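You operate a simulated robot arm through the tools that you are given. There is no shell and no other tool. Be economical: measure what you need, move in short steps, check, and stop when the job is done.

You run a simulated robot arm. Do the job below in one go: nothing can be reset, and whatever is moved stays where it is left.

TASK
Drive the high rivet home at 7 bar, then shut the blue valve.
Fine: the rivet under the blue squeezer; set the blue dial, open the valve, hold the blue lever down; the strip stays where it is.

Only the result counts: the job must be done as asked and must still hold three seconds after the hand-in. Knocking over, shifting, dropping, spilling or breaking anything else fails it.

THE ROBOT
A 6-joint arm with a two-finger parallel gripper, fixed in place. Base frame: the origin is at the foot of the arm, x ahead of it, y to its left, z up. Readings come in mm, rad, newtons and seconds.
Its first joint turns from -1.152 to 1.152 rad. Payload 2.45 kg.
Tool frame: the origin (TCP) lies between the finger pads and is the grasp point; the fingertips stand 24 mm ahead of it; z points along the fingers, y is the line along which they close. The gripper opens to 68 mm. The fingers are 17 mm wide and 10 mm thick; the gripper's body (40 by 70 mm) begins 41 mm behind the TCP.
Orientation is told as [roll, pitch, yaw] about the base's x, y, z axes, in that order, counted from this pose: with the fingers straight down and closing along the base's y, the tool's x points along the base's -x, its y along +y and its z along -z.

THE INTERFACE
- The arm moves only by the tool arm_command. Its argument "increments" is a list of rows, each an object (a shift or turn left out is 0, a gripper value left out holds the last) with "xyz": the shift along the base's x, y, z in units of 25 mm (1.0 is 25 mm), a list of three; "angular": the turn, a rotation vector about the base's x, y, z in units of 6 degrees (1.0 is 6 degrees), a list of three; "hand": the finger opening in mm, from 0 to 68. In form: [{"xyz": [dx, dy, dz], "angular": [wx, wy, wz], "hand": hand}, ...]. A call has 1 to 8 rows; each row shifts and turns the commanded pose from where the row before left it. A call with a number of a shift or a turn outside -1 to 1 is refused whole. A row lasts 0.2 s, in which the tool goes at most 50 mm and 0.15 rad; a call with a longer step from one row to the next is refused whole, and so is a gripper value outside its range. A pose out of reach is approached as far as the arm can. The call stops where the force on the tool passes 40 N (or 10 N more than at its start, if that is more) or the arm is blocked; 0.2 s more then pass. The fingers move at their own pace (about 108 mm/s each) and stop on an object; they squeeze with about 20 N. The grip force told is the motor's: it shows also when the fingers shut on nothing. Time passes only in rows, and 0.2 s behind the last, so rows that do not move let the fingers close. The reply holds the time, the measured pose of the TCP, the force on the tool along the base axes, the opening and the grip force, in the units named above and with some noise.
- Cameras (640 x 400 px; columns grow to the right, rows downward): "scene" is fixed at [178.3, 421.2, 1468.1]; the picture's right is [-0.65, -0.76, 0.00], its down [-0.41, 0.35, -0.84] and it looks along [0.64, -0.55, -0.54] (base axes); focal length 224 px, centre (320, 200). "wrist" rides on the gripper at [84, 11, -75] in the tool frame; the picture's right is [-0.13, 0.99, 0.00], its down [-0.60, -0.08, -0.79] and it looks along [-0.79, -0.10, 0.61] (tool axes); focal length 251 px, centre (320, 200).
- grab_frame(camera): a new picture of that camera. It takes no simulated time.
- point_at(camera, pixels): for up to 12 pixels [column, row] of the newest picture of that camera ("zoom" is the newest enlarged one), the place [x, y, z] in the base frame of the surface seen there, good to about 3 mm. It takes no simulated time.
- zoom(camera, box): a new picture of the part [left, top, right, bottom] of that camera's present view, enlarged. It takes no simulated time.
- hand_in(): hands the job in; it is judged then, once.

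Go step by step. Measure first, check grasps and placings, and put right what went wrong. The budget is 80 turns and 38 pictures, counting those below and the enlarged ones. Unless the task says otherwise, let go and move clear before handing in, and close with one line.

The tools are called after "Call:" by a JSON object that holds its "method" and its "body". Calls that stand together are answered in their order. arm_command: Moves the arm, as the interface text tells. Its arguments: {"type":"object","properties":{"increments":{"type":"array"}},"required":["increments"]} The other tools are called the same way: grab_frame (camera) takes a picture; point_at (camera, pixels) gives the place of the surface under pixels of a picture; zoom (camera, box) takes an enlarged picture of a part of a camera's view; hand_in () hands the job in.

At the start:

```text
time_s: 0.0
position: [492.2, -74.0, 1377.9]
tool_rot: [-0.002, -0.001, 0.002]
ft_force: [-0.1, -0.5, -0.4]
grip_width: 68.2
grasp_force: 0.0
```

scene: 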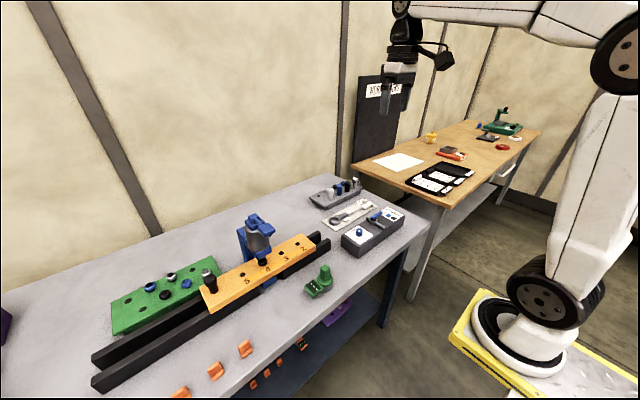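
wrist: 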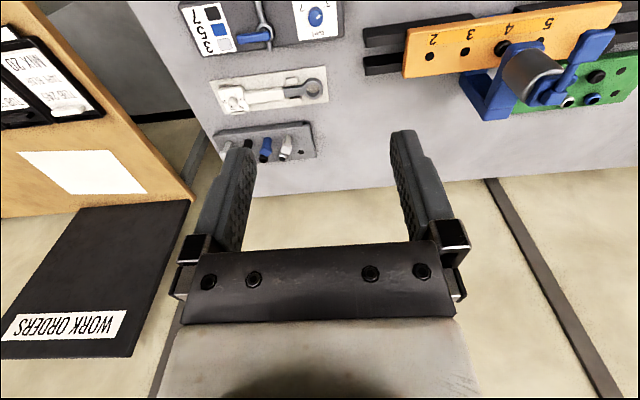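

The scene shows a blue squeezer on an orange strip around (257,240) and a control box around (372,230). I'll zoom in on both.

Call:
{"method": "zoom", "body": {"camera": "scene", "box": [180, 200, 340, 300]}}

Call:
{"method": "zoom", "body": {"camera": "scene", "box": [300, 170, 420, 260]}}

Call:
{"method": "zoom", "body": {"camera": "wrist", "box": [160, 0, 360, 125]}}

Call:
{"method": "zoom", "body": {"camera": "wrist", "box": [400, 0, 640, 150]}}

```text
4.00 times, centred on (260, 250) of scene
```

zoom: 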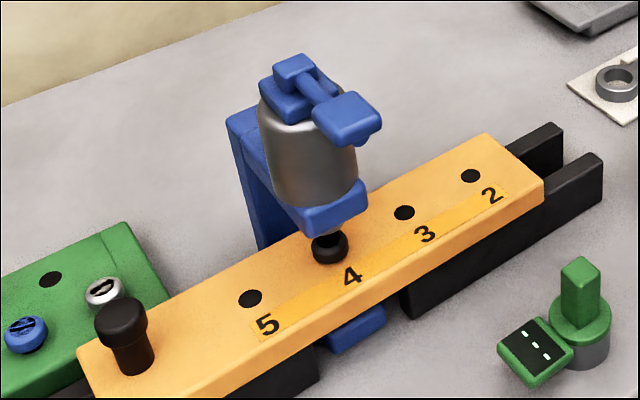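

```text
4.44 times, centred on (360, 215) of scene
```

zoom: 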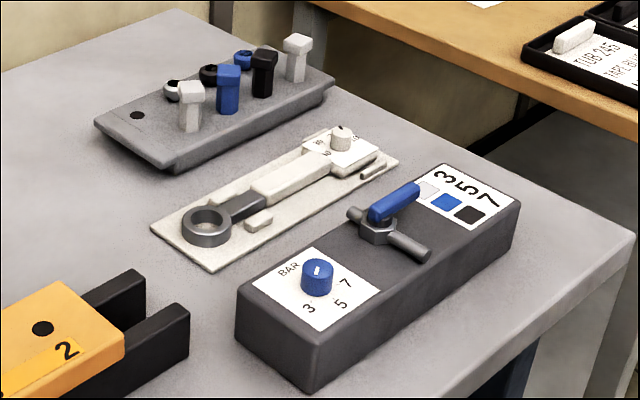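

```text
3.20 times, centred on (260, 62) of wrist
```

zoom: 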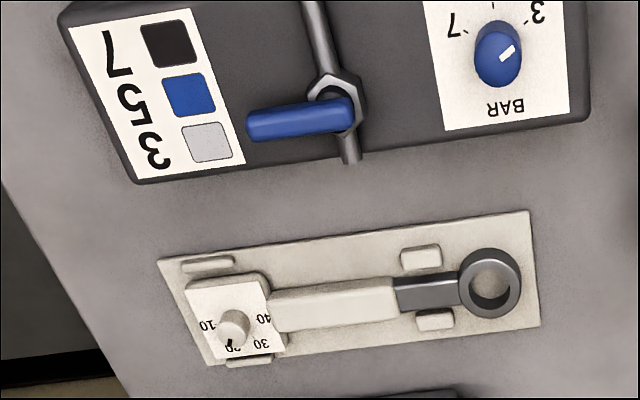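

```text
2.67 times, centred on (520, 75) of wrist
```

zoom: 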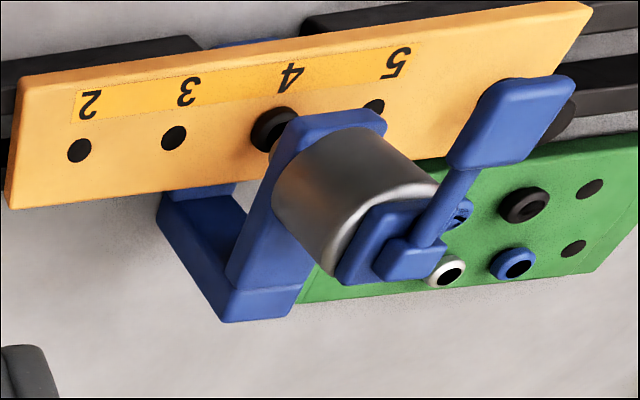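

The proud black rivet sits at hole 4 under the blue squeezer, and the valve handle lies across the pipe, so it is shut. The dial points between BAR and 3. I'll measure the dial, valve and lever.

Call:
{"method": "point_at", "body": {"camera": "zoom", "pixels": [[510, 120], [300, 160], [405, 250], [275, 130], [330, 190], [440, 200], [480, 90], [540, 95], [420, 205], [380, 240], [360, 120]]}}

Call:
{"method": "point_at", "body": {"camera": "wrist", "pixels": [[241, 37], [254, 34], [268, 34], [315, 17], [310, 17], [318, 13], [262, 20], [268, 46], [295, 20], [335, 30], [300, 40], [345, 8]]}}

Call:
{"method": "zoom", "body": {"camera": "scene", "box": [340, 200, 410, 255]}}

```text
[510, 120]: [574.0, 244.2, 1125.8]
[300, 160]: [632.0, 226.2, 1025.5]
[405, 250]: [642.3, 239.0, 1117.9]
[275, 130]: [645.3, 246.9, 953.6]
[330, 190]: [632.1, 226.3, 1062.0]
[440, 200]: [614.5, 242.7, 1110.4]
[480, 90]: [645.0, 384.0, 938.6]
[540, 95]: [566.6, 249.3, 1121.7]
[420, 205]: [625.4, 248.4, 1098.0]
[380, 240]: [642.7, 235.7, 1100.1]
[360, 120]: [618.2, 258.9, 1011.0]
```

```text
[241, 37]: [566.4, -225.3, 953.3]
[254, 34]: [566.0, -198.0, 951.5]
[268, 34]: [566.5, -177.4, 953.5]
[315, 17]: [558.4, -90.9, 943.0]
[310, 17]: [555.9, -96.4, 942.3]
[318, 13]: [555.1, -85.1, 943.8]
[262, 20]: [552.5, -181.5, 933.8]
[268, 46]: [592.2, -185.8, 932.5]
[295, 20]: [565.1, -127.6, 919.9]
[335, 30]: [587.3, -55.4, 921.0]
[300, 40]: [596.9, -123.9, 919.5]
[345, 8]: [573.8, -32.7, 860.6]
```

```text
7.27 times, centred on (375, 228) of scene
```

zoom: 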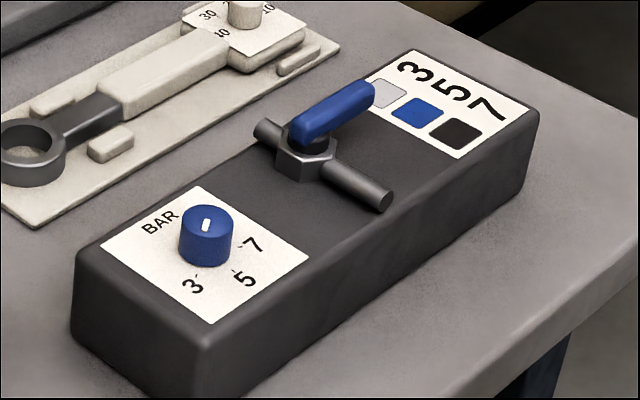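

The valve handle runs from about (566,-177) to (566,-230) at z≈952, and the dial top is near (557,-91,943). I'll measure the dial's pointer and scale marks.

Call:
{"method": "point_at", "body": {"camera": "zoom", "pixels": [[206, 231], [208, 220], [205, 230], [193, 286], [245, 280], [252, 245], [160, 222], [241, 243], [236, 270], [198, 272], [300, 125], [370, 92]]}}

Call:
{"method": "point_at", "body": {"camera": "zoom", "pixels": [[183, 225], [231, 228], [208, 240], [206, 208], [305, 170], [385, 200], [265, 130], [330, 120], [345, 100], [310, 140], [206, 262], [280, 240]]}}

```text
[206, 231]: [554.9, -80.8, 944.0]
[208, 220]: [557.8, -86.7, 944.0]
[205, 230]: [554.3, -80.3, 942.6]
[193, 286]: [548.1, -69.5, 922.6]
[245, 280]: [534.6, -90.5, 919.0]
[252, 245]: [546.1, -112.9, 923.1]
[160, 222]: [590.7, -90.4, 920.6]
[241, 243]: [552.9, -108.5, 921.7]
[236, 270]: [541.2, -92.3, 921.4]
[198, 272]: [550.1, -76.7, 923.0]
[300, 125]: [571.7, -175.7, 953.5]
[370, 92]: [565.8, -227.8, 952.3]
```

```text
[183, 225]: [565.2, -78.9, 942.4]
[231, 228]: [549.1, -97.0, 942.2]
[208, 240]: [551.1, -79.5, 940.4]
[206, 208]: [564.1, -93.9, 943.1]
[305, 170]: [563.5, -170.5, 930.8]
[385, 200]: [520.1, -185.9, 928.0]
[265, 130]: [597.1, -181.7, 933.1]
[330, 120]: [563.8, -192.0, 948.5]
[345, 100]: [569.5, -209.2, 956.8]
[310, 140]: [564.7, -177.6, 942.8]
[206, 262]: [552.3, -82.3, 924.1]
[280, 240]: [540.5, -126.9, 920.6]
```

The dial centre is about (557,-88). The pointer is near 3, with 3, 5 and 7 running counter-clockwise from above (about +120° from 3 to 7). I'll move over the dial for a close view.

Call:
{"method": "arm_command", "body": {"increments": [{"xyz": [0.4, 0, -1]}, {"xyz": [0.4, -0.1, -1]}, {"xyz": [0.4, -0.1, -1]}, {"xyz": [0.4, -0.1, -1]}, {"xyz": [0.4, -0.1, -1]}, {"xyz": [0.3, -0.1, -1]}, {"xyz": [0.3, -0.1, -1]}, {"xyz": [0, 0, -1]}]}}

Call:
{"method": "arm_command", "body": {"increments": [{"xyz": [0, 0, -1]}, {"xyz": [0, 0, -1]}, {"xyz": [0, 0, -1], "hand": 45}, {"xyz": [0, 0, -1]}, {"xyz": [0, 0, -1]}]}}

Call:
{"method": "grab_frame", "body": {"camera": "wrist"}}

```text
time_s: 1.8
position: [556.1, -88.0, 1178.6]
tool_rot: [0.001, -0.002, 0.001]
ft_force: [-0.1, -0.9, -0.7]
grip_width: 67.9
grasp_force: 0.2
```

```text
time_s: 3.0
position: [557.1, -89.7, 1054.1]
tool_rot: [0.0, -0.001, 0.002]
ft_force: [-0.3, -0.3, 0.2]
grip_width: 45.2
grasp_force: 0.1
```

```text
30 pictures are left
```

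wrist: 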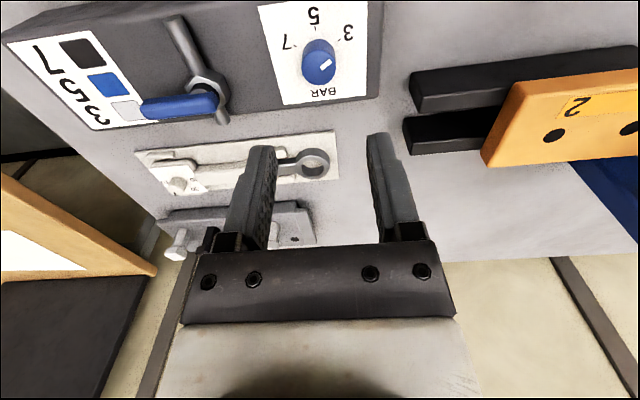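

Call:
{"method": "zoom", "body": {"camera": "wrist", "box": [265, 0, 375, 110]}}

Call:
{"method": "point_at", "body": {"camera": "wrist", "pixels": [[322, 69], [326, 62], [307, 68], [335, 68], [319, 77], [319, 55], [287, 42], [314, 17], [347, 33]]}}

```text
3.64 times, centred on (320, 55) of wrist
```

zoom: 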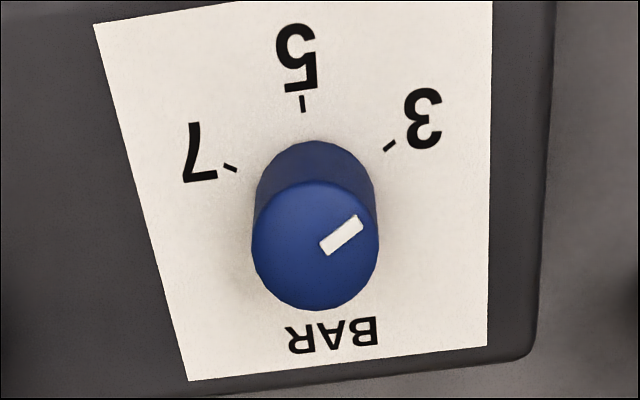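

```text
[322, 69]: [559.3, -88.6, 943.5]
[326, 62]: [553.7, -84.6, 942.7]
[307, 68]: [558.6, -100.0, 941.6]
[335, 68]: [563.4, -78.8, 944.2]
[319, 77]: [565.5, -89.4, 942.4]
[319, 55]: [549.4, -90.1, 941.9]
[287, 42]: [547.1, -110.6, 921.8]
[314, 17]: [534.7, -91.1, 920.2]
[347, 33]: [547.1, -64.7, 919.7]
```

The knob centre is about (558.5,-89), top z 943 and base 921. I'll measure the ticks to get the turn angle.

Call:
{"method": "point_at", "body": {"camera": "zoom", "pixels": [[231, 168], [389, 147], [303, 104], [325, 250], [357, 220], [254, 240], [377, 240], [314, 187], [318, 306], [315, 246]]}}

```text
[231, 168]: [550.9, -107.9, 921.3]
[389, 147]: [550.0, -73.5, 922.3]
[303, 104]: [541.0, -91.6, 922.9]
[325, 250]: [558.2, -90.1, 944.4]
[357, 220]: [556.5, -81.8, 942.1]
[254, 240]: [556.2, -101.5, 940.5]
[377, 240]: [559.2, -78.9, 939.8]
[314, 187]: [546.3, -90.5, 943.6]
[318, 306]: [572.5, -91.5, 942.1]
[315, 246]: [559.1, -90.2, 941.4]
```

The dial centre is about (559,-90). I'll turn the tool -60° while descending, then grip the knob.

Call:
{"method": "arm_command", "body": {"increments": [{"xyz": [0.07, 0, -0.3], "angular": [0, 0, -1]}, {"xyz": [0, 0, -0.3], "angular": [0, 0, -1]}, {"xyz": [0, 0, -0.3], "angular": [0, 0, -1]}, {"xyz": [0, 0, -0.3], "angular": [0, 0, -1]}, {"xyz": [0, 0, -0.3], "angular": [0, 0, -1]}, {"xyz": [0, 0, -0.3], "angular": [0, 0, -1]}, {"xyz": [0, 0, -0.3], "angular": [0, 0, -1]}, {"xyz": [0, 0, -0.3], "angular": [0, 0, -1]}]}}

Call:
{"method": "arm_command", "body": {"increments": [{"xyz": [0, 0, -0.3], "angular": [0, 0, -1]}, {"xyz": [0, 0, -0.3], "angular": [0, 0, -1]}, {"xyz": [0, 0, -0.6]}, {"xyz": [0, 0, -0.5]}]}}

Call:
{"method": "grab_frame", "body": {"camera": "wrist"}}

```text
time_s: 4.8
position: [559.8, -88.5, 993.7]
tool_rot: [0.001, -0.001, -0.839]
ft_force: [-0.6, -0.2, 0.5]
grip_width: 45.0
grasp_force: 0.0
```

```text
time_s: 5.8
position: [557.8, -88.6, 951.3]
tool_rot: [0.001, 0.001, -1.047]
ft_force: [-0.4, 0.6, 0.5]
grip_width: 45.1
grasp_force: 0.0
```

```text
28 pictures are left
```

wrist: 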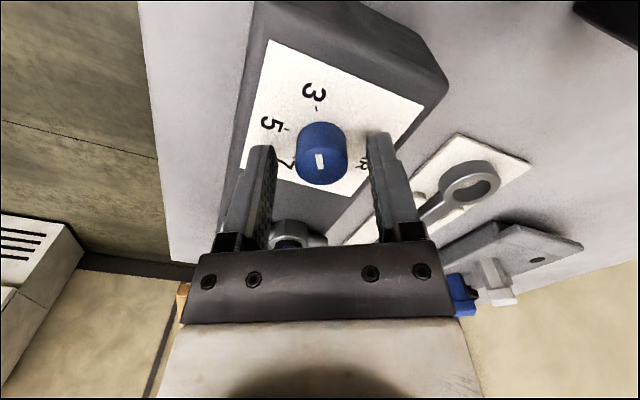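

The knob lies centred between the fingers. Closing on it.

Call:
{"method": "arm_command", "body": {"increments": [{"xyz": [0, 0, -0.08], "hand": 15}, {}, {}]}}

```text
time_s: 6.6
position: [558.8, -87.7, 951.2]
tool_rot: [0.001, -0.002, -1.047]
ft_force: [-5.9, 3.3, 26.6]
grip_width: 25.4
grasp_force: 40.8
```

Gripped at 25.4 mm, but there is 27 N upward. I'll relieve it slightly.

Call:
{"method": "arm_command", "body": {"increments": [{"xyz": [0, 0, 0.08]}, {}]}}

```text
time_s: 7.2
position: [558.8, -86.9, 950.2]
tool_rot: [0.002, -0.003, -1.047]
ft_force: [4.3, 3.0, 5.3]
grip_width: 25.5
grasp_force: 41.2
```

Relieved. Turning +60° first.

Call:
{"method": "arm_command", "body": {"increments": [{"angular": [0, 0, 1]}, {"angular": [0, 0, 1]}, {"angular": [0, 0, 1]}, {"angular": [0, 0, 1]}, {"angular": [0, 0, 1]}, {"angular": [0, 0, 1]}, {"angular": [0, 0, 1]}, {"angular": [0, 0, 1]}]}}

Call:
{"method": "grab_frame", "body": {"camera": "wrist"}}

```text
time_s: 9.0
position: [557.5, -89.9, 950.3]
tool_rot: [0.0, 0.001, -0.208]
ft_force: [-4.1, -11.5, -3.1]
grip_width: 25.0
grasp_force: 40.7
```

```text
27 pictures are left
```

wrist: 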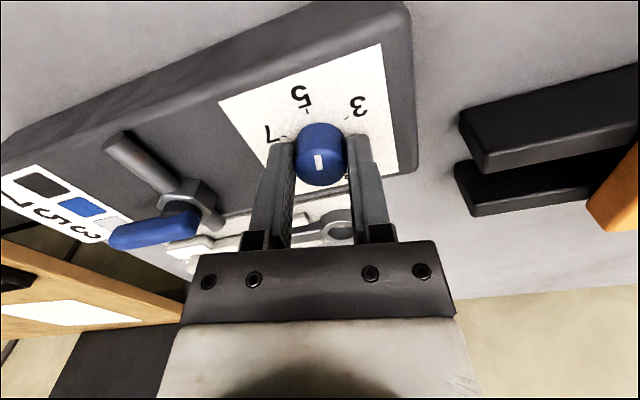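

The knob follows the gripper and the pointer is nearing 5. Continuing another 72°.

Call:
{"method": "arm_command", "body": {"increments": [{"angular": [0, 0, 1]}, {"angular": [0, 0, 1]}, {"angular": [0, 0, 1]}, {"angular": [0, 0, 1]}, {"angular": [0, 0, 1]}, {"angular": [0, 0, 1]}, {"angular": [0, 0, 1]}, {"angular": [0, 0, 1]}]}}

Call:
{"method": "arm_command", "body": {"increments": [{"angular": [0, 0, 1]}, {"angular": [0, 0, 1]}, {"angular": [0, 0, 1]}, {"angular": [0, 0, 1]}]}}

Call:
{"method": "zoom", "body": {"camera": "wrist", "box": [240, 80, 400, 200]}}

```text
time_s: 10.8
position: [558.0, -90.8, 951.2]
tool_rot: [-0.001, 0.001, 0.63]
ft_force: [-9.2, -31.4, -9.7]
grip_width: 25.3
grasp_force: 41.1
```

```text
time_s: 11.8
position: [559.0, -90.9, 951.2]
tool_rot: [-0.001, 0.001, 1.049]
ft_force: [1.5, -33.2, -18.0]
grip_width: 25.6
grasp_force: 40.8
```

```text
3.33 times, centred on (320, 140) of wrist
```

zoom: 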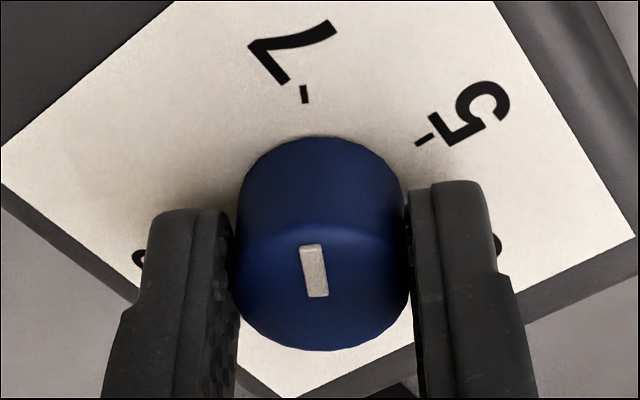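

The pointer lines up with the 7 tick at (304,93) in the zoom. I'll release and rise.

Call:
{"method": "arm_command", "body": {"increments": [{"hand": 45}, {}, {"xyz": [0, 0, 0.5]}, {"xyz": [0, 0, 1]}, {"xyz": [0, 0, 1]}, {"xyz": [0, 0, 1]}]}}

Call:
{"method": "zoom", "body": {"camera": "wrist", "box": [230, 0, 410, 140]}}

```text
time_s: 13.2
position: [559.0, -87.7, 1038.9]
tool_rot: [-0.001, 0.0, 1.049]
ft_force: [-0.3, 0.1, -0.3]
grip_width: 45.1
grasp_force: 0.1
```

```text
2.86 times, centred on (320, 70) of wrist
```

zoom: 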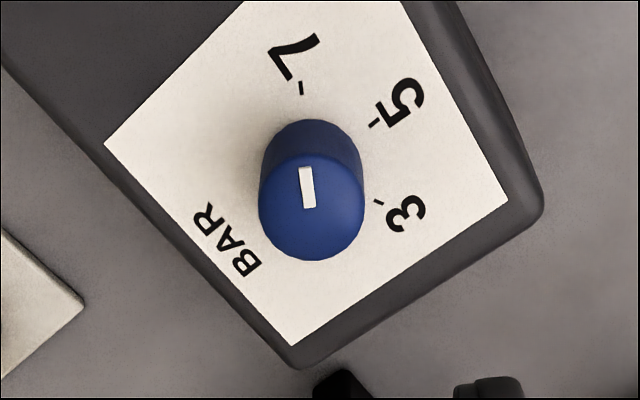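

The dial is set at 7. Next is the valve: I'll move over its handle and turn to yaw -90° so the fingers straddle it.

Call:
{"method": "arm_command", "body": {"increments": [{"xyz": [0.04, -0.2, 0], "angular": [0, 0, -1]}, {"xyz": [0.04, -0.2, 0], "angular": [0, 0, -1]}, {"xyz": [0.04, -0.2, 0], "angular": [0, 0, -1]}, {"xyz": [0.04, -0.2, 0], "angular": [0, 0, -1]}, {"xyz": [0.04, -0.2, 0], "angular": [0, 0, -1]}, {"xyz": [0.04, -0.2, 0], "angular": [0, 0, -1]}, {"xyz": [0.04, -0.2, 0], "angular": [0, 0, -1]}, {"xyz": [0, -0.2, 0], "angular": [0, 0, -1]}]}}

Call:
{"method": "arm_command", "body": {"increments": [{"xyz": [0, -0.2, 0], "angular": [0, 0, -1]}, {"xyz": [0, -0.2, 0], "angular": [0, 0, -1]}, {"xyz": [0, -0.2, 0], "angular": [0, 0, -1]}, {"xyz": [0, -0.2, 0], "angular": [0, 0, -1]}, {"xyz": [0, -0.2, 0], "angular": [0, 0, -1]}, {"xyz": [0, -0.2, 0], "angular": [0, 0, -1]}, {"xyz": [0, -0.2, 0], "angular": [0, 0, -1]}, {"xyz": [0, -0.2, 0], "angular": [0, 0, -1]}]}}

Call:
{"method": "arm_command", "body": {"increments": [{"xyz": [0, -0.2, 0], "angular": [0, 0, -1]}, {"xyz": [0, -0.2, 0], "angular": [0, 0, -1]}, {"xyz": [0, -0.2, 0], "angular": [0, 0, -1]}, {"xyz": [0, -0.2, 0], "angular": [0, 0, -1]}, {"xyz": [0, -0.2, 0], "angular": [0, 0, -1]}, {"xyz": [0, -0.2, 0], "angular": [0, 0, -1]}, {"xyz": [0, -0.2, 0], "angular": [0, 0, -1]}, {"xyz": [0, -0.2, 0], "angular": [0, 0, -1]}]}}

Call:
{"method": "arm_command", "body": {"increments": [{"angular": [0, 0, -1]}]}}

Call:
{"method": "grab_frame", "body": {"camera": "wrist"}}

```text
time_s: 15.0
position: [566.3, -127.5, 1037.8]
tool_rot: [0.0, 0.001, 0.21]
ft_force: [-0.8, 0.0, -0.8]
grip_width: 44.8
grasp_force: 0.0
```

```text
time_s: 16.8
position: [565.7, -168.7, 1038.6]
tool_rot: [0.001, 0.001, -0.63]
ft_force: [-0.1, 0.2, 0.2]
grip_width: 45.3
grasp_force: 0.1
```

```text
time_s: 18.6
position: [565.4, -207.8, 1038.2]
tool_rot: [0.002, -0.001, -1.468]
ft_force: [-0.1, 0.9, 0.1]
grip_width: 44.8
grasp_force: 0.1
```

```text
time_s: 19.0
position: [565.7, -208.3, 1037.9]
tool_rot: [-0.001, 0.001, -1.571]
ft_force: [0.0, 0.6, -0.5]
grip_width: 45.0
grasp_force: 0.1
```

```text
24 pictures are left
```

wrist: 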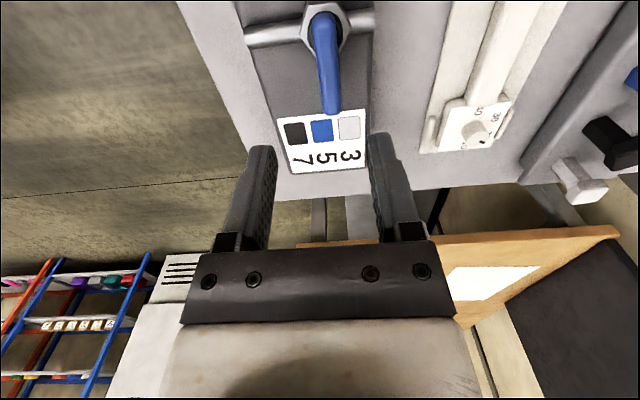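

Call:
{"method": "point_at", "body": {"camera": "wrist", "pixels": [[330, 108], [328, 80], [325, 50], [324, 25], [318, 80], [338, 80], [350, 80], [260, 35], [368, 20]]}}

```text
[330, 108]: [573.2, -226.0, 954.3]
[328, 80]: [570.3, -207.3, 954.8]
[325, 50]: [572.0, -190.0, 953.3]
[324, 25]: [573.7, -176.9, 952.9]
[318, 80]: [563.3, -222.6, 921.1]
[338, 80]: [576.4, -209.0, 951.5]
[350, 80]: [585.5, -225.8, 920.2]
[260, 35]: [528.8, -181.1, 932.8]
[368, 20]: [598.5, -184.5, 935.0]
```

The handle centreline is near x≈570 with pivot about (569,-178). I'll descend to TCP z≈960, tips above the pipe, and grip the handle at y≈-212.

Call:
{"method": "arm_command", "body": {"increments": [{"xyz": [0.17, -0.15, -1]}, {"xyz": [0, 0, -1]}, {"xyz": [0, 0, -0.7]}, {"xyz": [0, 0, -0.4]}, {"hand": 5}, {}, {}]}}

Call:
{"method": "grab_frame", "body": {"camera": "wrist"}}

```text
time_s: 20.6
position: [571.8, -213.5, 961.2]
tool_rot: [0.002, -0.003, -1.57]
ft_force: [14.1, -1.6, -7.0]
grip_width: 13.8
grasp_force: 33.6
```

```text
23 pictures are left
```

wrist: 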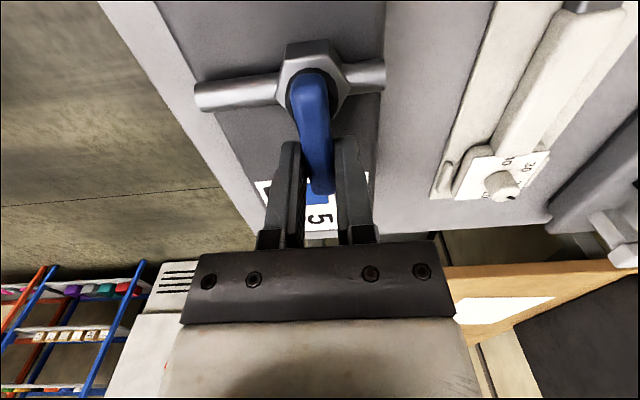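

Handle gripped at 13.8 mm. Testing a 12° counter-clockwise arc first.

Call:
{"method": "arm_command", "body": {"increments": [{"xyz": [0.145, 0.02, 0], "angular": [0, 0, 1]}, {"xyz": [0.142, 0.036, 0], "angular": [0, 0, 1]}, {}]}}

```text
time_s: 21.4
position: [572.2, -211.1, 960.7]
tool_rot: [-0.009, 0.002, -1.36]
ft_force: [-35.8, -9.2, 15.8]
grip_width: 17.4
grasp_force: 35.9
```

It resists: the handle didn't follow and force reached -36 N. I'll go back and test clockwise.

Call:
{"method": "arm_command", "body": {"increments": [{"xyz": [-0.142, -0.036, 0], "angular": [0, 0, -1]}, {"xyz": [-0.145, -0.02, 0], "angular": [0, 0, -1]}, {}]}}

Call:
{"method": "arm_command", "body": {"increments": [{"xyz": [-0.146, -0.005, 0], "angular": [0, 0, -1]}, {"xyz": [-0.146, 0.01, 0], "angular": [0, 0, -1]}, {}]}}

```text
time_s: 22.2
position: [572.0, -211.5, 960.3]
tool_rot: [0.004, -0.002, -1.569]
ft_force: [4.7, -0.8, -10.4]
grip_width: 13.8
grasp_force: 33.7
```

```text
time_s: 23.0
position: [565.1, -211.6, 960.6]
tool_rot: [0.002, 0.0, -1.781]
ft_force: [27.2, 13.8, -19.9]
grip_width: 15.2
grasp_force: 34.4
```

The handle follows clockwise (x moved -7 mm), so that direction opens it. Continuing along the arc.

Call:
{"method": "arm_command", "body": {"increments": [{"xyz": [-0.144, 0.026, 0], "angular": [0, 0, -1]}, {"xyz": [-0.141, 0.04, 0], "angular": [0, 0, -1]}, {"xyz": [-0.136, 0.055, 0], "angular": [0, 0, -1]}, {"xyz": [-0.13, 0.069, 0], "angular": [0, 0, -1]}, {}]}}

Call:
{"method": "grab_frame", "body": {"camera": "wrist"}}

```text
time_s: 24.2
position: [551.7, -208.6, 963.7]
tool_rot: [0.007, 0.0, -2.201]
ft_force: [19.6, -10.5, 4.0]
grip_width: 14.8
grasp_force: 34.2
```

```text
22 pictures are left
```

wrist: 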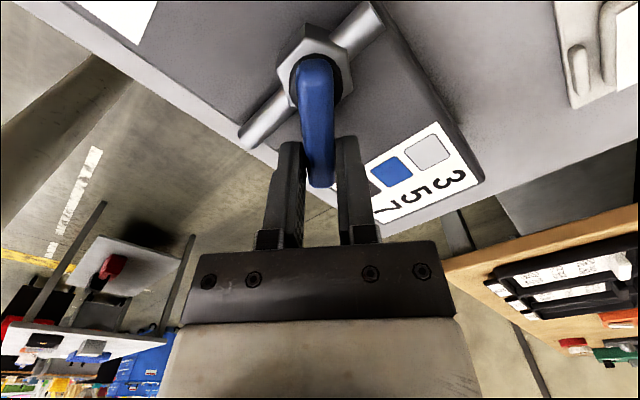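

Working well: the handle has turned about 36°. Continuing.

Call:
{"method": "arm_command", "body": {"increments": [{"xyz": [-0.121, 0.082, 0], "angular": [0, 0, -1]}, {"xyz": [-0.112, 0.094, 0], "angular": [0, 0, -1]}, {"xyz": [-0.102, 0.106, 0], "angular": [0, 0, -1]}, {"xyz": [-0.09, 0.115, 0], "angular": [0, 0, -1]}, {}]}}

Call:
{"method": "arm_command", "body": {"increments": [{"xyz": [-0.078, 0.124, 0], "angular": [0, 0, -1]}, {"xyz": [-0.064, 0.132, 0], "angular": [0, 0, -1]}, {"xyz": [-0.05, 0.138, 0], "angular": [0, 0, -1]}, {"xyz": [-0.036, 0.142, 0], "angular": [0, 0, -1]}, {"xyz": [-0.02, 0.145, 0], "angular": [0, 0, -1]}, {}]}}

Call:
{"method": "grab_frame", "body": {"camera": "wrist"}}

```text
time_s: 25.4
position: [542.6, -198.5, 962.1]
tool_rot: [0.008, 0.007, -2.618]
ft_force: [29.3, -6.0, 3.1]
grip_width: 15.0
grasp_force: 34.4
```

```text
time_s: 26.8
position: [536.9, -184.4, 961.6]
tool_rot: [0.007, 0.013, 3.141]
ft_force: [22.9, -32.6, -2.8]
grip_width: 13.9
grasp_force: 33.6
```

```text
21 pictures are left
```

wrist: 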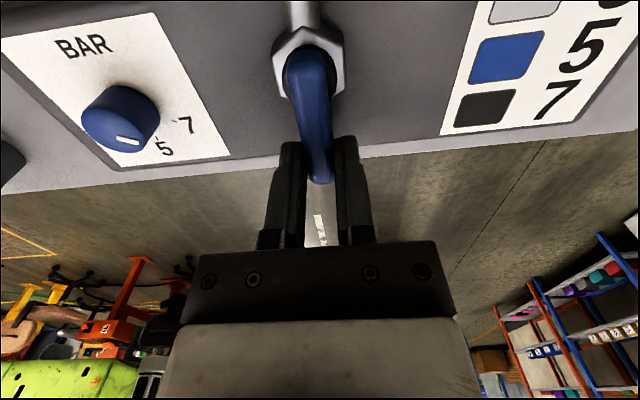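

The handle is almost aligned with the pipe. I'll push a little further to reach the stop.

Call:
{"method": "arm_command", "body": {"increments": [{"xyz": [-0.01, 0.14, 0], "angular": [0, 0, -0.5]}, {"xyz": [0, 0.1, 0], "angular": [0, 0, -0.3]}, {}]}}

Call:
{"method": "zoom", "body": {"camera": "wrist", "box": [220, 0, 420, 200]}}

```text
time_s: 27.2
position: [537.9, -183.6, 962.5]
tool_rot: [0.013, 0.018, 3.11]
ft_force: [3.8, -13.0, -9.4]
grip_width: 13.8
grasp_force: 34.4
stopped in row 1: the force on the tool passed its limit (the readings are from after the stop); the commanded pose is now the measured one
```

```text
2.00 times, centred on (320, 100) of wrist
```

zoom: 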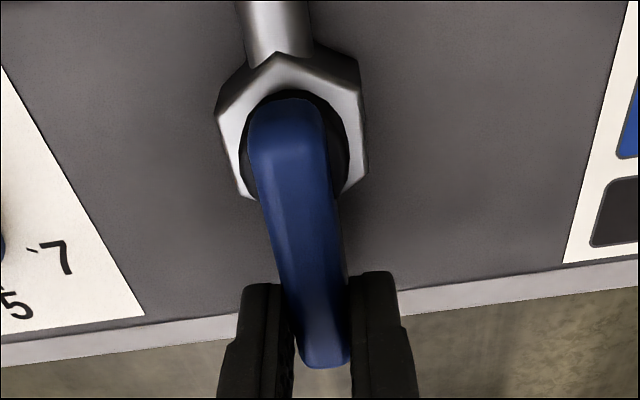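

The handle is now perpendicular to the box edge and blocked at its stop, so the valve is open. I'll release and rise.

Call:
{"method": "arm_command", "body": {"increments": [{"hand": 40}, {}, {"xyz": [0, 0, 1]}, {"xyz": [0, 0, 1]}, {"xyz": [0, 0, 1]}, {"xyz": [0, 0, 1]}, {"xyz": [0, 0, 1]}]}}

Call:
{"method": "zoom", "body": {"camera": "wrist", "box": [200, 0, 440, 150]}}

Call:
{"method": "zoom", "body": {"camera": "scene", "box": [330, 190, 420, 260]}}

```text
time_s: 28.8
position: [536.8, -182.0, 1089.3]
tool_rot: [0.01, 0.014, 3.107]
ft_force: [-0.8, 0.4, 0.3]
grip_width: 39.8
grasp_force: 0.0
```

```text
2.67 times, centred on (320, 75) of wrist
```

zoom: 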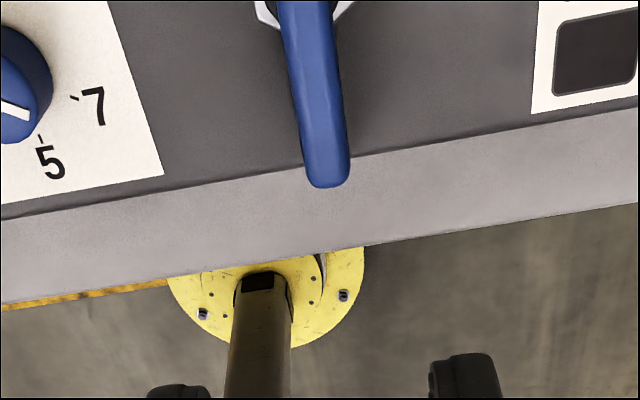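

```text
5.71 times, centred on (375, 225) of scene
```

zoom: 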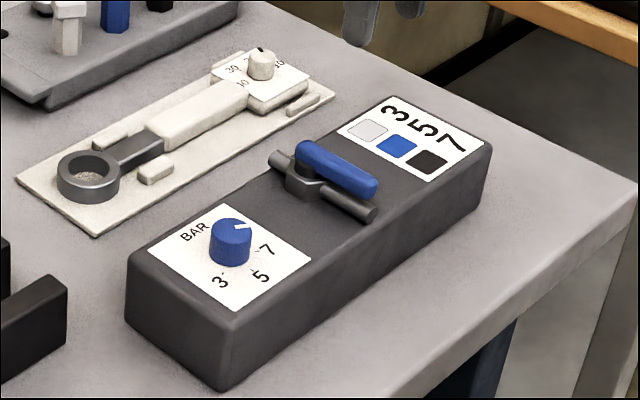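

Valve open and dial at 7. Next I'll raise, cross over to the squeezer's lever paddle (about (572,245,1125)) and unwind the yaw on the way.

Call:
{"method": "arm_command", "body": {"increments": [{"xyz": [0, 0, 1], "angular": [0, 0, 1], "hand": 0}, {"xyz": [0, 0, 1], "angular": [0, 0, 1]}, {"xyz": [0, 0, 1], "angular": [0, 0, 1]}, {"xyz": [0, 0, 1], "angular": [0, 0, 1]}, {"xyz": [0, 0.5, 1], "angular": [0, 0, 1]}, {"xyz": [0, 1, 1], "angular": [0, 0, 1]}, {"xyz": [0, 1, 0], "angular": [0, 0, 1]}, {"xyz": [0, 1, 0], "angular": [0, 0, 1]}]}}

Call:
{"method": "arm_command", "body": {"increments": [{"xyz": [0, 1, 0], "angular": [0, 0, 1]}, {"xyz": [0, 1, 0], "angular": [0, 0, 1]}, {"xyz": [0, 1, 0], "angular": [0, 0, 1]}, {"xyz": [0, 1, 0], "angular": [0, 0, 1]}, {"xyz": [0, 1, 0], "angular": [0, 0, 1]}, {"xyz": [0, 1, 0], "angular": [0, 0, 1]}, {"xyz": [0, 1, 0], "angular": [0, 0, 1]}, {"xyz": [0, 1, 0], "angular": [0, 0, 1]}]}}

Call:
{"method": "arm_command", "body": {"increments": [{"angular": [0, 0, 1]}, {"angular": [0, 0, 1]}, {"angular": [0, 0, 1]}, {"angular": [0, 0, 1]}, {"angular": [0, 0, 1]}, {"angular": [0, 0, 1]}, {"angular": [0, 0, 1]}, {"angular": [0, 0, 1]}]}}

Call:
{"method": "arm_command", "body": {"increments": [{"angular": [0, 0, 1]}, {"angular": [0, 0, 1]}, {"angular": [0, 0, 1]}, {"angular": [0, 0, 1]}, {"angular": [0, 0, 1]}, {"angular": [0, 0, 1]}, {}]}}

Call:
{"method": "grab_frame", "body": {"camera": "wrist"}}

```text
time_s: 30.6
position: [536.6, -95.3, 1239.8]
tool_rot: [0.012, 0.015, -2.337]
ft_force: [0.6, 0.0, -0.1]
grip_width: 0.0
grasp_force: 19.5
```

```text
time_s: 32.4
position: [536.1, 105.7, 1238.0]
tool_rot: [0.01, 0.016, -1.5]
ft_force: [0.2, 0.5, -0.1]
grip_width: 0.0
grasp_force: 20.9
```

```text
time_s: 34.2
position: [536.6, 105.2, 1237.3]
tool_rot: [0.009, 0.016, -0.663]
ft_force: [0.0, 0.3, 0.8]
grip_width: 0.1
grasp_force: 20.1
```

```text
time_s: 35.8
position: [537.8, 105.0, 1238.6]
tool_rot: [0.009, 0.016, -0.033]
ft_force: [0.7, 0.7, 0.1]
grip_width: 0.1
grasp_force: 20.3
```

```text
17 pictures are left
```

wrist: 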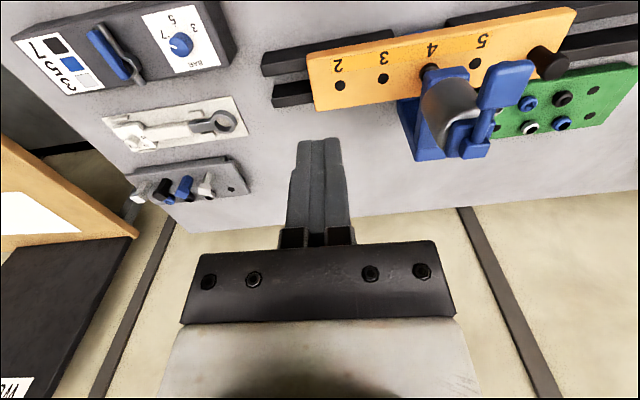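

Measuring the lever and squeezer from this view.

Call:
{"method": "point_at", "body": {"camera": "wrist", "pixels": [[505, 85], [495, 95], [515, 70], [522, 90], [487, 105], [480, 125], [470, 140], [455, 100], [505, 105], [490, 75]]}}

Call:
{"method": "zoom", "body": {"camera": "wrist", "box": [380, 30, 580, 180]}}

```text
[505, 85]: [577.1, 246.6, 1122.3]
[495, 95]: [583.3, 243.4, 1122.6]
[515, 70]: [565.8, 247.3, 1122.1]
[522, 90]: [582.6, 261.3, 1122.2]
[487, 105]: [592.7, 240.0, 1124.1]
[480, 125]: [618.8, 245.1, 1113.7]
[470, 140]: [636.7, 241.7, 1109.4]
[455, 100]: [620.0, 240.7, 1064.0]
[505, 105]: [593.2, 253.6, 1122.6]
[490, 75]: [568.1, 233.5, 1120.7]
```

```text
2.67 times, centred on (480, 105) of wrist
```

zoom: 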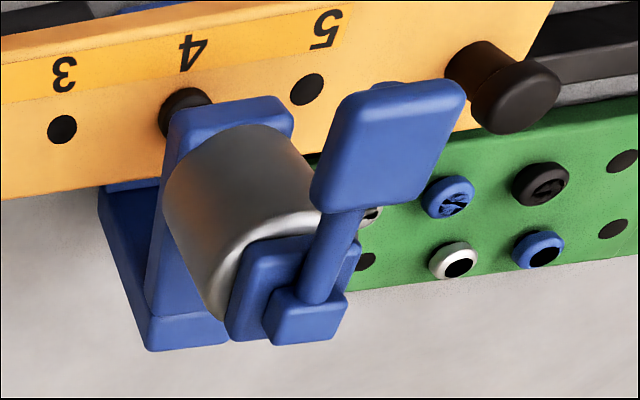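

The paddle centre is about (577,247,1122). I'll move over (574,247) and descend to just above it.

Call:
{"method": "arm_command", "body": {"increments": [{"xyz": [0.25, 1, 0]}, {"xyz": [0.25, 1, 0]}, {"xyz": [0.25, 1, 0]}, {"xyz": [0.25, 1, 0]}, {"xyz": [0.25, 1, 0]}, {"xyz": [0.22, 0.68, -1]}, {"xyz": [0, 0, -1]}, {"xyz": [0, 0, -1]}]}}

Call:
{"method": "grab_frame", "body": {"camera": "wrist"}}

```text
time_s: 37.6
position: [571.0, 247.3, 1164.6]
tool_rot: [0.009, 0.015, -0.034]
ft_force: [0.1, -0.8, -0.6]
grip_width: 0.1
grasp_force: 20.0
```

```text
15 pictures are left
```

wrist: 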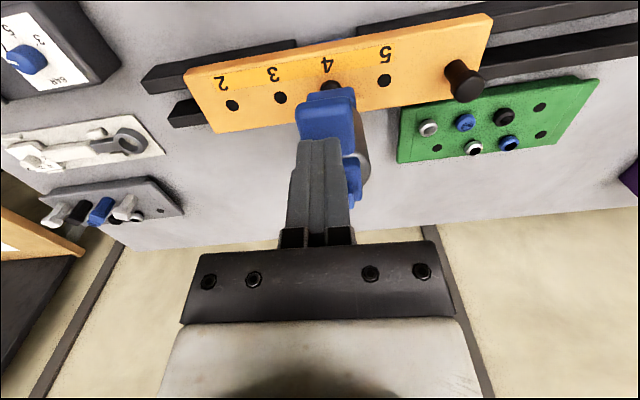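

Fingers are over the paddle. Pressing down in small steps.

Call:
{"method": "arm_command", "body": {"increments": [{"xyz": [0, 0, -0.5]}, {"xyz": [0, 0, -0.2]}, {"xyz": [0, 0, -0.2]}, {"xyz": [0, 0, -0.2]}, {}]}}

```text
time_s: 38.8
position: [572.3, 247.2, 1137.3]
tool_rot: [0.01, 0.016, -0.035]
ft_force: [-2.0, 3.0, 4.8]
grip_width: 0.2
grasp_force: 20.1
```

The lever is giving at about 5 N. Pressing further.

Call:
{"method": "arm_command", "body": {"increments": [{"xyz": [0, 0, -0.2]}, {"xyz": [0, 0, -0.2]}, {"xyz": [0, 0, -0.2]}, {}]}}

```text
time_s: 39.8
position: [573.0, 246.7, 1121.9]
tool_rot: [0.014, 0.011, -0.035]
ft_force: [-0.7, -2.4, 17.5]
grip_width: 0.3
grasp_force: 20.4
```

Call:
{"method": "arm_command", "body": {"increments": [{"xyz": [0, 0, -0.1]}, {"xyz": [0, 0, -0.1]}, {}, {}, {}, {}, {}, {}]}}

Call:
{"method": "zoom", "body": {"camera": "scene", "box": [200, 190, 320, 290]}}

```text
time_s: 40.4
position: [573.3, 248.1, 1123.2]
tool_rot: [0.014, 0.007, -0.036]
ft_force: [-6.4, -3.0, 10.3]
grip_width: 0.1
grasp_force: 20.0
stopped in row 3: the force on the tool passed its limit (the readings are from after the stop); the commanded pose is now the measured one
```

```text
4.00 times, centred on (260, 240) of scene
```

zoom: 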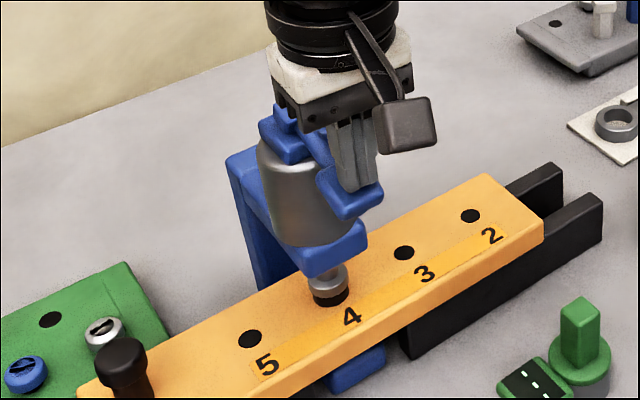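

The lever is at its stop and the ram is down on the rivet. I'll hold it down lightly for a few seconds.

Call:
{"method": "arm_command", "body": {"increments": [{"xyz": [0, 0, -0.1]}, {}, {}, {}, {}, {}, {}, {}]}}

Call:
{"method": "arm_command", "body": {"increments": [{}, {}, {}, {}, {}, {}, {}, {}]}}

Call:
{"method": "zoom", "body": {"camera": "scene", "box": [200, 190, 320, 290]}}

```text
time_s: 42.2
position: [572.9, 249.1, 1122.0]
tool_rot: [0.017, 0.001, -0.033]
ft_force: [-10.1, -3.0, 32.7]
grip_width: 0.1
grasp_force: 20.1
```

```text
time_s: 44.0
position: [573.6, 247.7, 1122.2]
tool_rot: [0.016, 0.002, -0.036]
ft_force: [-10.9, -0.7, 32.4]
grip_width: 0.0
grasp_force: 19.8
```

```text
4.00 times, centred on (260, 240) of scene
```

zoom: 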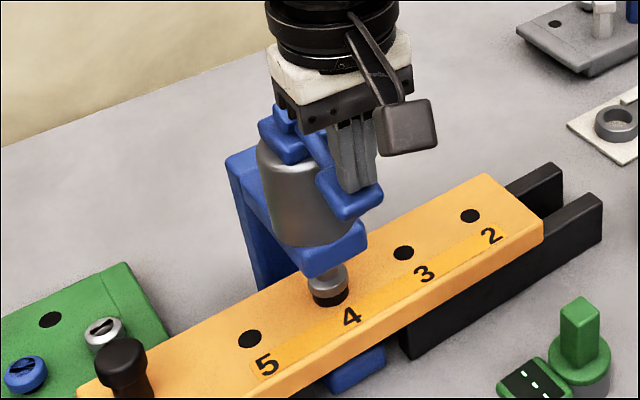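

No further change; the rivet head appears seated. I'll lift off and inspect it.

Call:
{"method": "arm_command", "body": {"increments": [{"xyz": [0, 0, 1]}, {"xyz": [0, 0, 1]}, {"xyz": [0, 0, 1]}, {"xyz": [0, 0, 1]}, {"xyz": [-0.3, -1, 0]}, {"xyz": [-0.3, -1, 0]}, {"xyz": [-0.3, -1, 0]}, {"xyz": [-0.3, -1, 0]}]}}

Call:
{"method": "zoom", "body": {"camera": "scene", "box": [200, 190, 320, 290]}}

```text
time_s: 45.8
position: [542.6, 146.9, 1219.7]
tool_rot: [0.015, 0.007, -0.035]
ft_force: [0.5, -0.3, 0.0]
grip_width: 0.0
grasp_force: 20.1
```

```text
4.00 times, centred on (260, 240) of scene
```

zoom: 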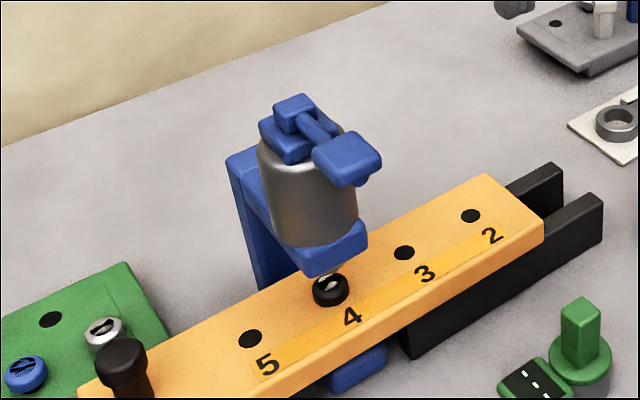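

Call:
{"method": "zoom", "body": {"camera": "scene", "box": [267, 252, 297, 272]}}

Call:
{"method": "zoom", "body": {"camera": "scene", "box": [190, 250, 230, 290]}}

```text
16.00 times, centred on (282, 262) of scene
```

zoom: 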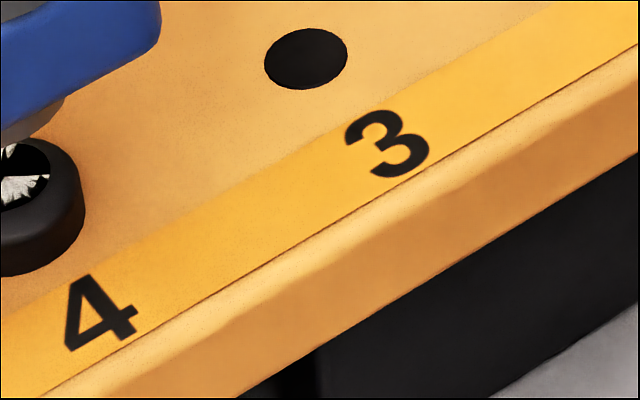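

```text
10.00 times, centred on (210, 270) of scene
```

zoom: 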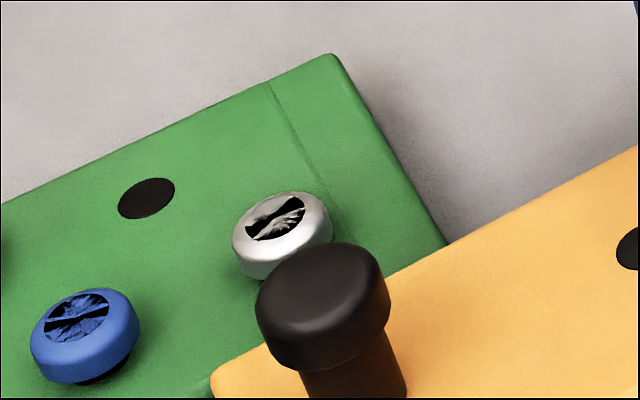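

Call:
{"method": "zoom", "body": {"camera": "scene", "box": [254, 246, 284, 272]}}

Call:
{"method": "zoom", "body": {"camera": "scene", "box": [130, 260, 210, 310]}}

```text
15.38 times, centred on (269, 259) of scene
```

zoom: 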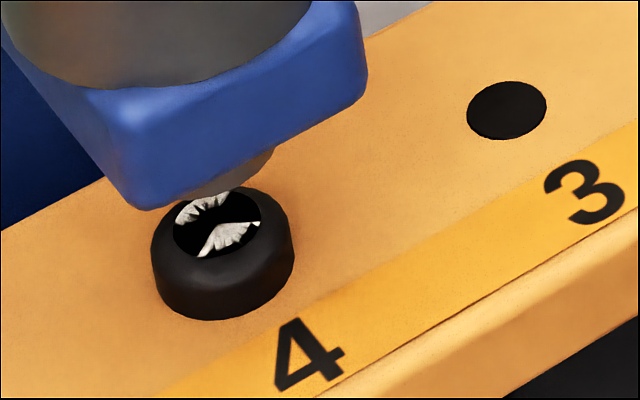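

```text
8.00 times, centred on (170, 285) of scene
```

zoom: 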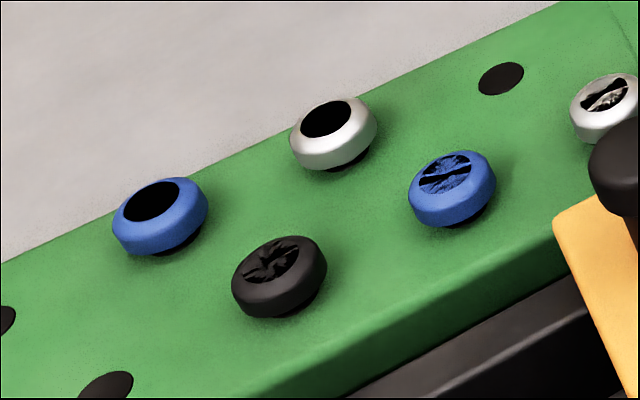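

The rivet is seated on the strip with the ram retracted. Now I'll go back to shut the valve, regripping the handle near (537,-183).

Call:
{"method": "arm_command", "body": {"increments": [{"xyz": [0, -1, 0], "hand": 40}, {"xyz": [0, -1, 0]}, {"xyz": [0, -1, 0]}, {"xyz": [0, -1, 0]}, {"xyz": [0, -1, 0]}, {"xyz": [0, -1, 0]}, {"xyz": [0, -1, 0]}, {"xyz": [0, -1, 0]}]}}

Call:
{"method": "arm_command", "body": {"increments": [{"xyz": [-0.2, -1, 0]}, {"xyz": [0, -1, 0]}, {"xyz": [0, -1, -1]}, {"xyz": [0, -1, -1]}, {"xyz": [0, -1, -1]}, {"xyz": [0, -0.2, -1]}, {"xyz": [0, 0, -1]}, {"xyz": [0, 0, -1]}]}}

Call:
{"method": "grab_frame", "body": {"camera": "wrist"}}

```text
time_s: 47.6
position: [543.7, -53.0, 1218.3]
tool_rot: [0.012, 0.007, -0.035]
ft_force: [-0.4, 0.7, -0.2]
grip_width: 40.3
grasp_force: 0.1
```

```text
time_s: 49.4
position: [538.5, -183.3, 1068.3]
tool_rot: [0.014, 0.006, -0.035]
ft_force: [0.1, 0.6, -0.2]
grip_width: 40.3
grasp_force: 0.1
```

```text
7 pictures are left
```

wrist: 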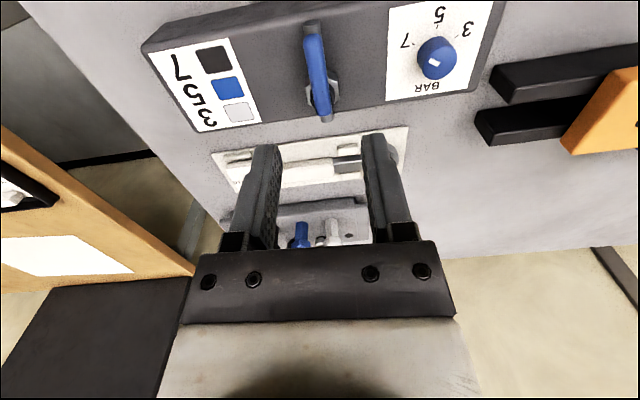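

The handle at (315,60) is along the pipe and between the fingers. Descending and gripping.

Call:
{"method": "arm_command", "body": {"increments": [{"xyz": [0, 0, -1]}, {"xyz": [0, 0, -1]}, {"xyz": [0, 0, -1]}, {"xyz": [0, 0, -0.8]}, {"xyz": [0, 0, -0.4]}, {"hand": 5}, {}, {}]}}

```text
time_s: 51.2
position: [539.1, -183.2, 963.9]
tool_rot: [0.012, 0.006, -0.034]
ft_force: [-3.5, -18.5, -6.6]
grip_width: 13.8
grasp_force: 33.4
```

Gripped at 13.8 mm. Turning counter-clockwise back to shut.

Call:
{"method": "arm_command", "body": {"increments": [{"xyz": [0.016, -0.129, 0], "angular": [0, 0, 1]}, {"xyz": [0.029, -0.127, 0], "angular": [0, 0, 1]}, {"xyz": [0.042, -0.123, 0], "angular": [0, 0, 1]}, {"xyz": [0.055, -0.118, 0], "angular": [0, 0, 1]}, {"xyz": [0.067, -0.111, 0], "angular": [0, 0, 1]}, {}]}}

Call:
{"method": "arm_command", "body": {"increments": [{"xyz": [0.078, -0.104, 0], "angular": [0, 0, 1]}, {"xyz": [0.089, -0.095, 0], "angular": [0, 0, 1]}, {"xyz": [0.098, -0.085, 0], "angular": [0, 0, 1]}, {"xyz": [0.106, -0.075, 0], "angular": [0, 0, 1]}, {"xyz": [0.114, -0.063, 0], "angular": [0, 0, 1]}, {}]}}

Call:
{"method": "arm_command", "body": {"increments": [{"xyz": [0.12, -0.051, 0], "angular": [0, 0, 1]}, {"xyz": [0.124, -0.038, 0], "angular": [0, 0, 1]}, {"xyz": [0.128, -0.025, 0], "angular": [0, 0, 1]}, {"xyz": [0.13, -0.011, 0], "angular": [0, 0, 1]}, {"xyz": [0.13, 0.002, 0], "angular": [0, 0, 1]}, {}]}}

Call:
{"method": "grab_frame", "body": {"camera": "wrist"}}

```text
time_s: 52.6
position: [542.7, -200.9, 963.3]
tool_rot: [0.012, 0.011, 0.491]
ft_force: [-16.2, -27.3, 2.7]
grip_width: 14.1
grasp_force: 34.2
```

```text
time_s: 54.0
position: [555.8, -209.7, 963.1]
tool_rot: [0.01, 0.009, 1.012]
ft_force: [-4.5, -28.7, -1.3]
grip_width: 13.9
grasp_force: 33.6
```

```text
time_s: 55.4
position: [572.2, -212.3, 963.5]
tool_rot: [0.013, 0.009, 1.536]
ft_force: [-5.9, -26.3, 6.5]
grip_width: 14.3
grasp_force: 34.0
```

```text
6 pictures are left
```

wrist: 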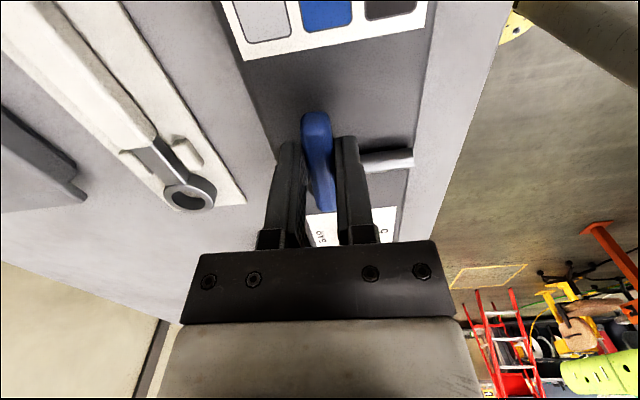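

The handle is back at its original shut position (572,-212). I'll nudge it to the stop, then release and rise.

Call:
{"method": "arm_command", "body": {"increments": [{"xyz": [0.13, 0.01, 0], "angular": [0, 0, 0.5]}, {}]}}

Call:
{"method": "arm_command", "body": {"increments": [{"hand": 40}, {}, {"xyz": [0, 0, 1]}, {"xyz": [0, 0, 1]}, {"xyz": [0, 0, 1]}, {"xyz": [0, 0, 1]}, {"xyz": [0, 0, 1]}, {"xyz": [0, 0, 1]}]}}

Call:
{"method": "zoom", "body": {"camera": "scene", "box": [330, 190, 420, 260]}}

Call:
{"method": "grab_frame", "body": {"camera": "scene"}}

```text
time_s: 56.0
position: [572.6, -213.4, 963.4]
tool_rot: [0.018, 0.004, 1.586]
ft_force: [-20.2, -22.3, 12.7]
grip_width: 13.9
grasp_force: 34.0
```

```text
time_s: 57.8
position: [574.2, -211.6, 1114.4]
tool_rot: [0.014, 0.007, 1.588]
ft_force: [0.0, 0.0, -0.3]
grip_width: 39.9
grasp_force: 0.2
```

```text
5.71 times, centred on (375, 225) of scene
```

zoom: 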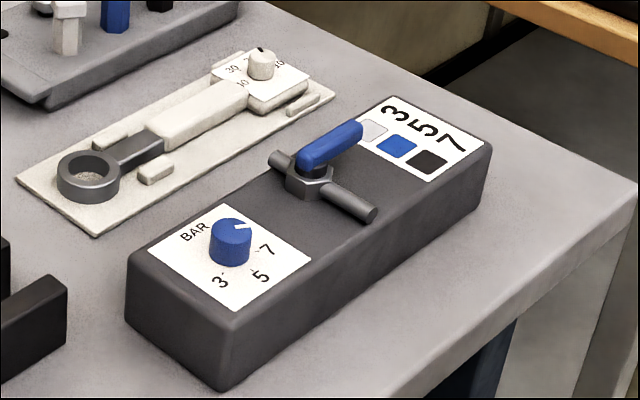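

```text
4 pictures are left
```

scene: 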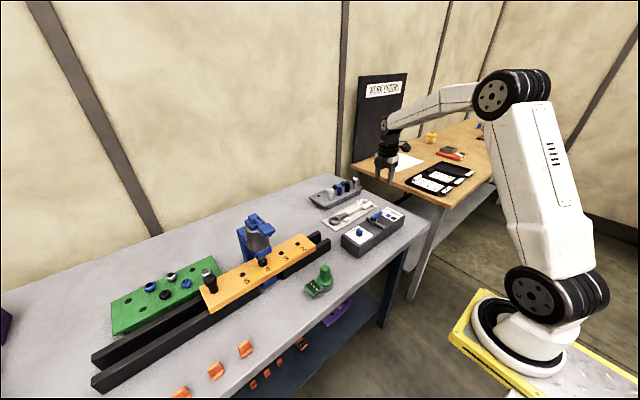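

The valve handle lies across the pipe again at its stop, the dial reads 7, the rivet is seated, the strip hasn't moved, and the arm is clear. Handing in.

Call:
{"method": "hand_in", "body": {}}

```text
The job is handed in.
```

I drove the high rivet under the blue squeezer (hole 4) at 7 bar and shut the blue valve again. In the close-up the rivet head sits flush on the strip; the strip hasn't moved, and the arm is clear.
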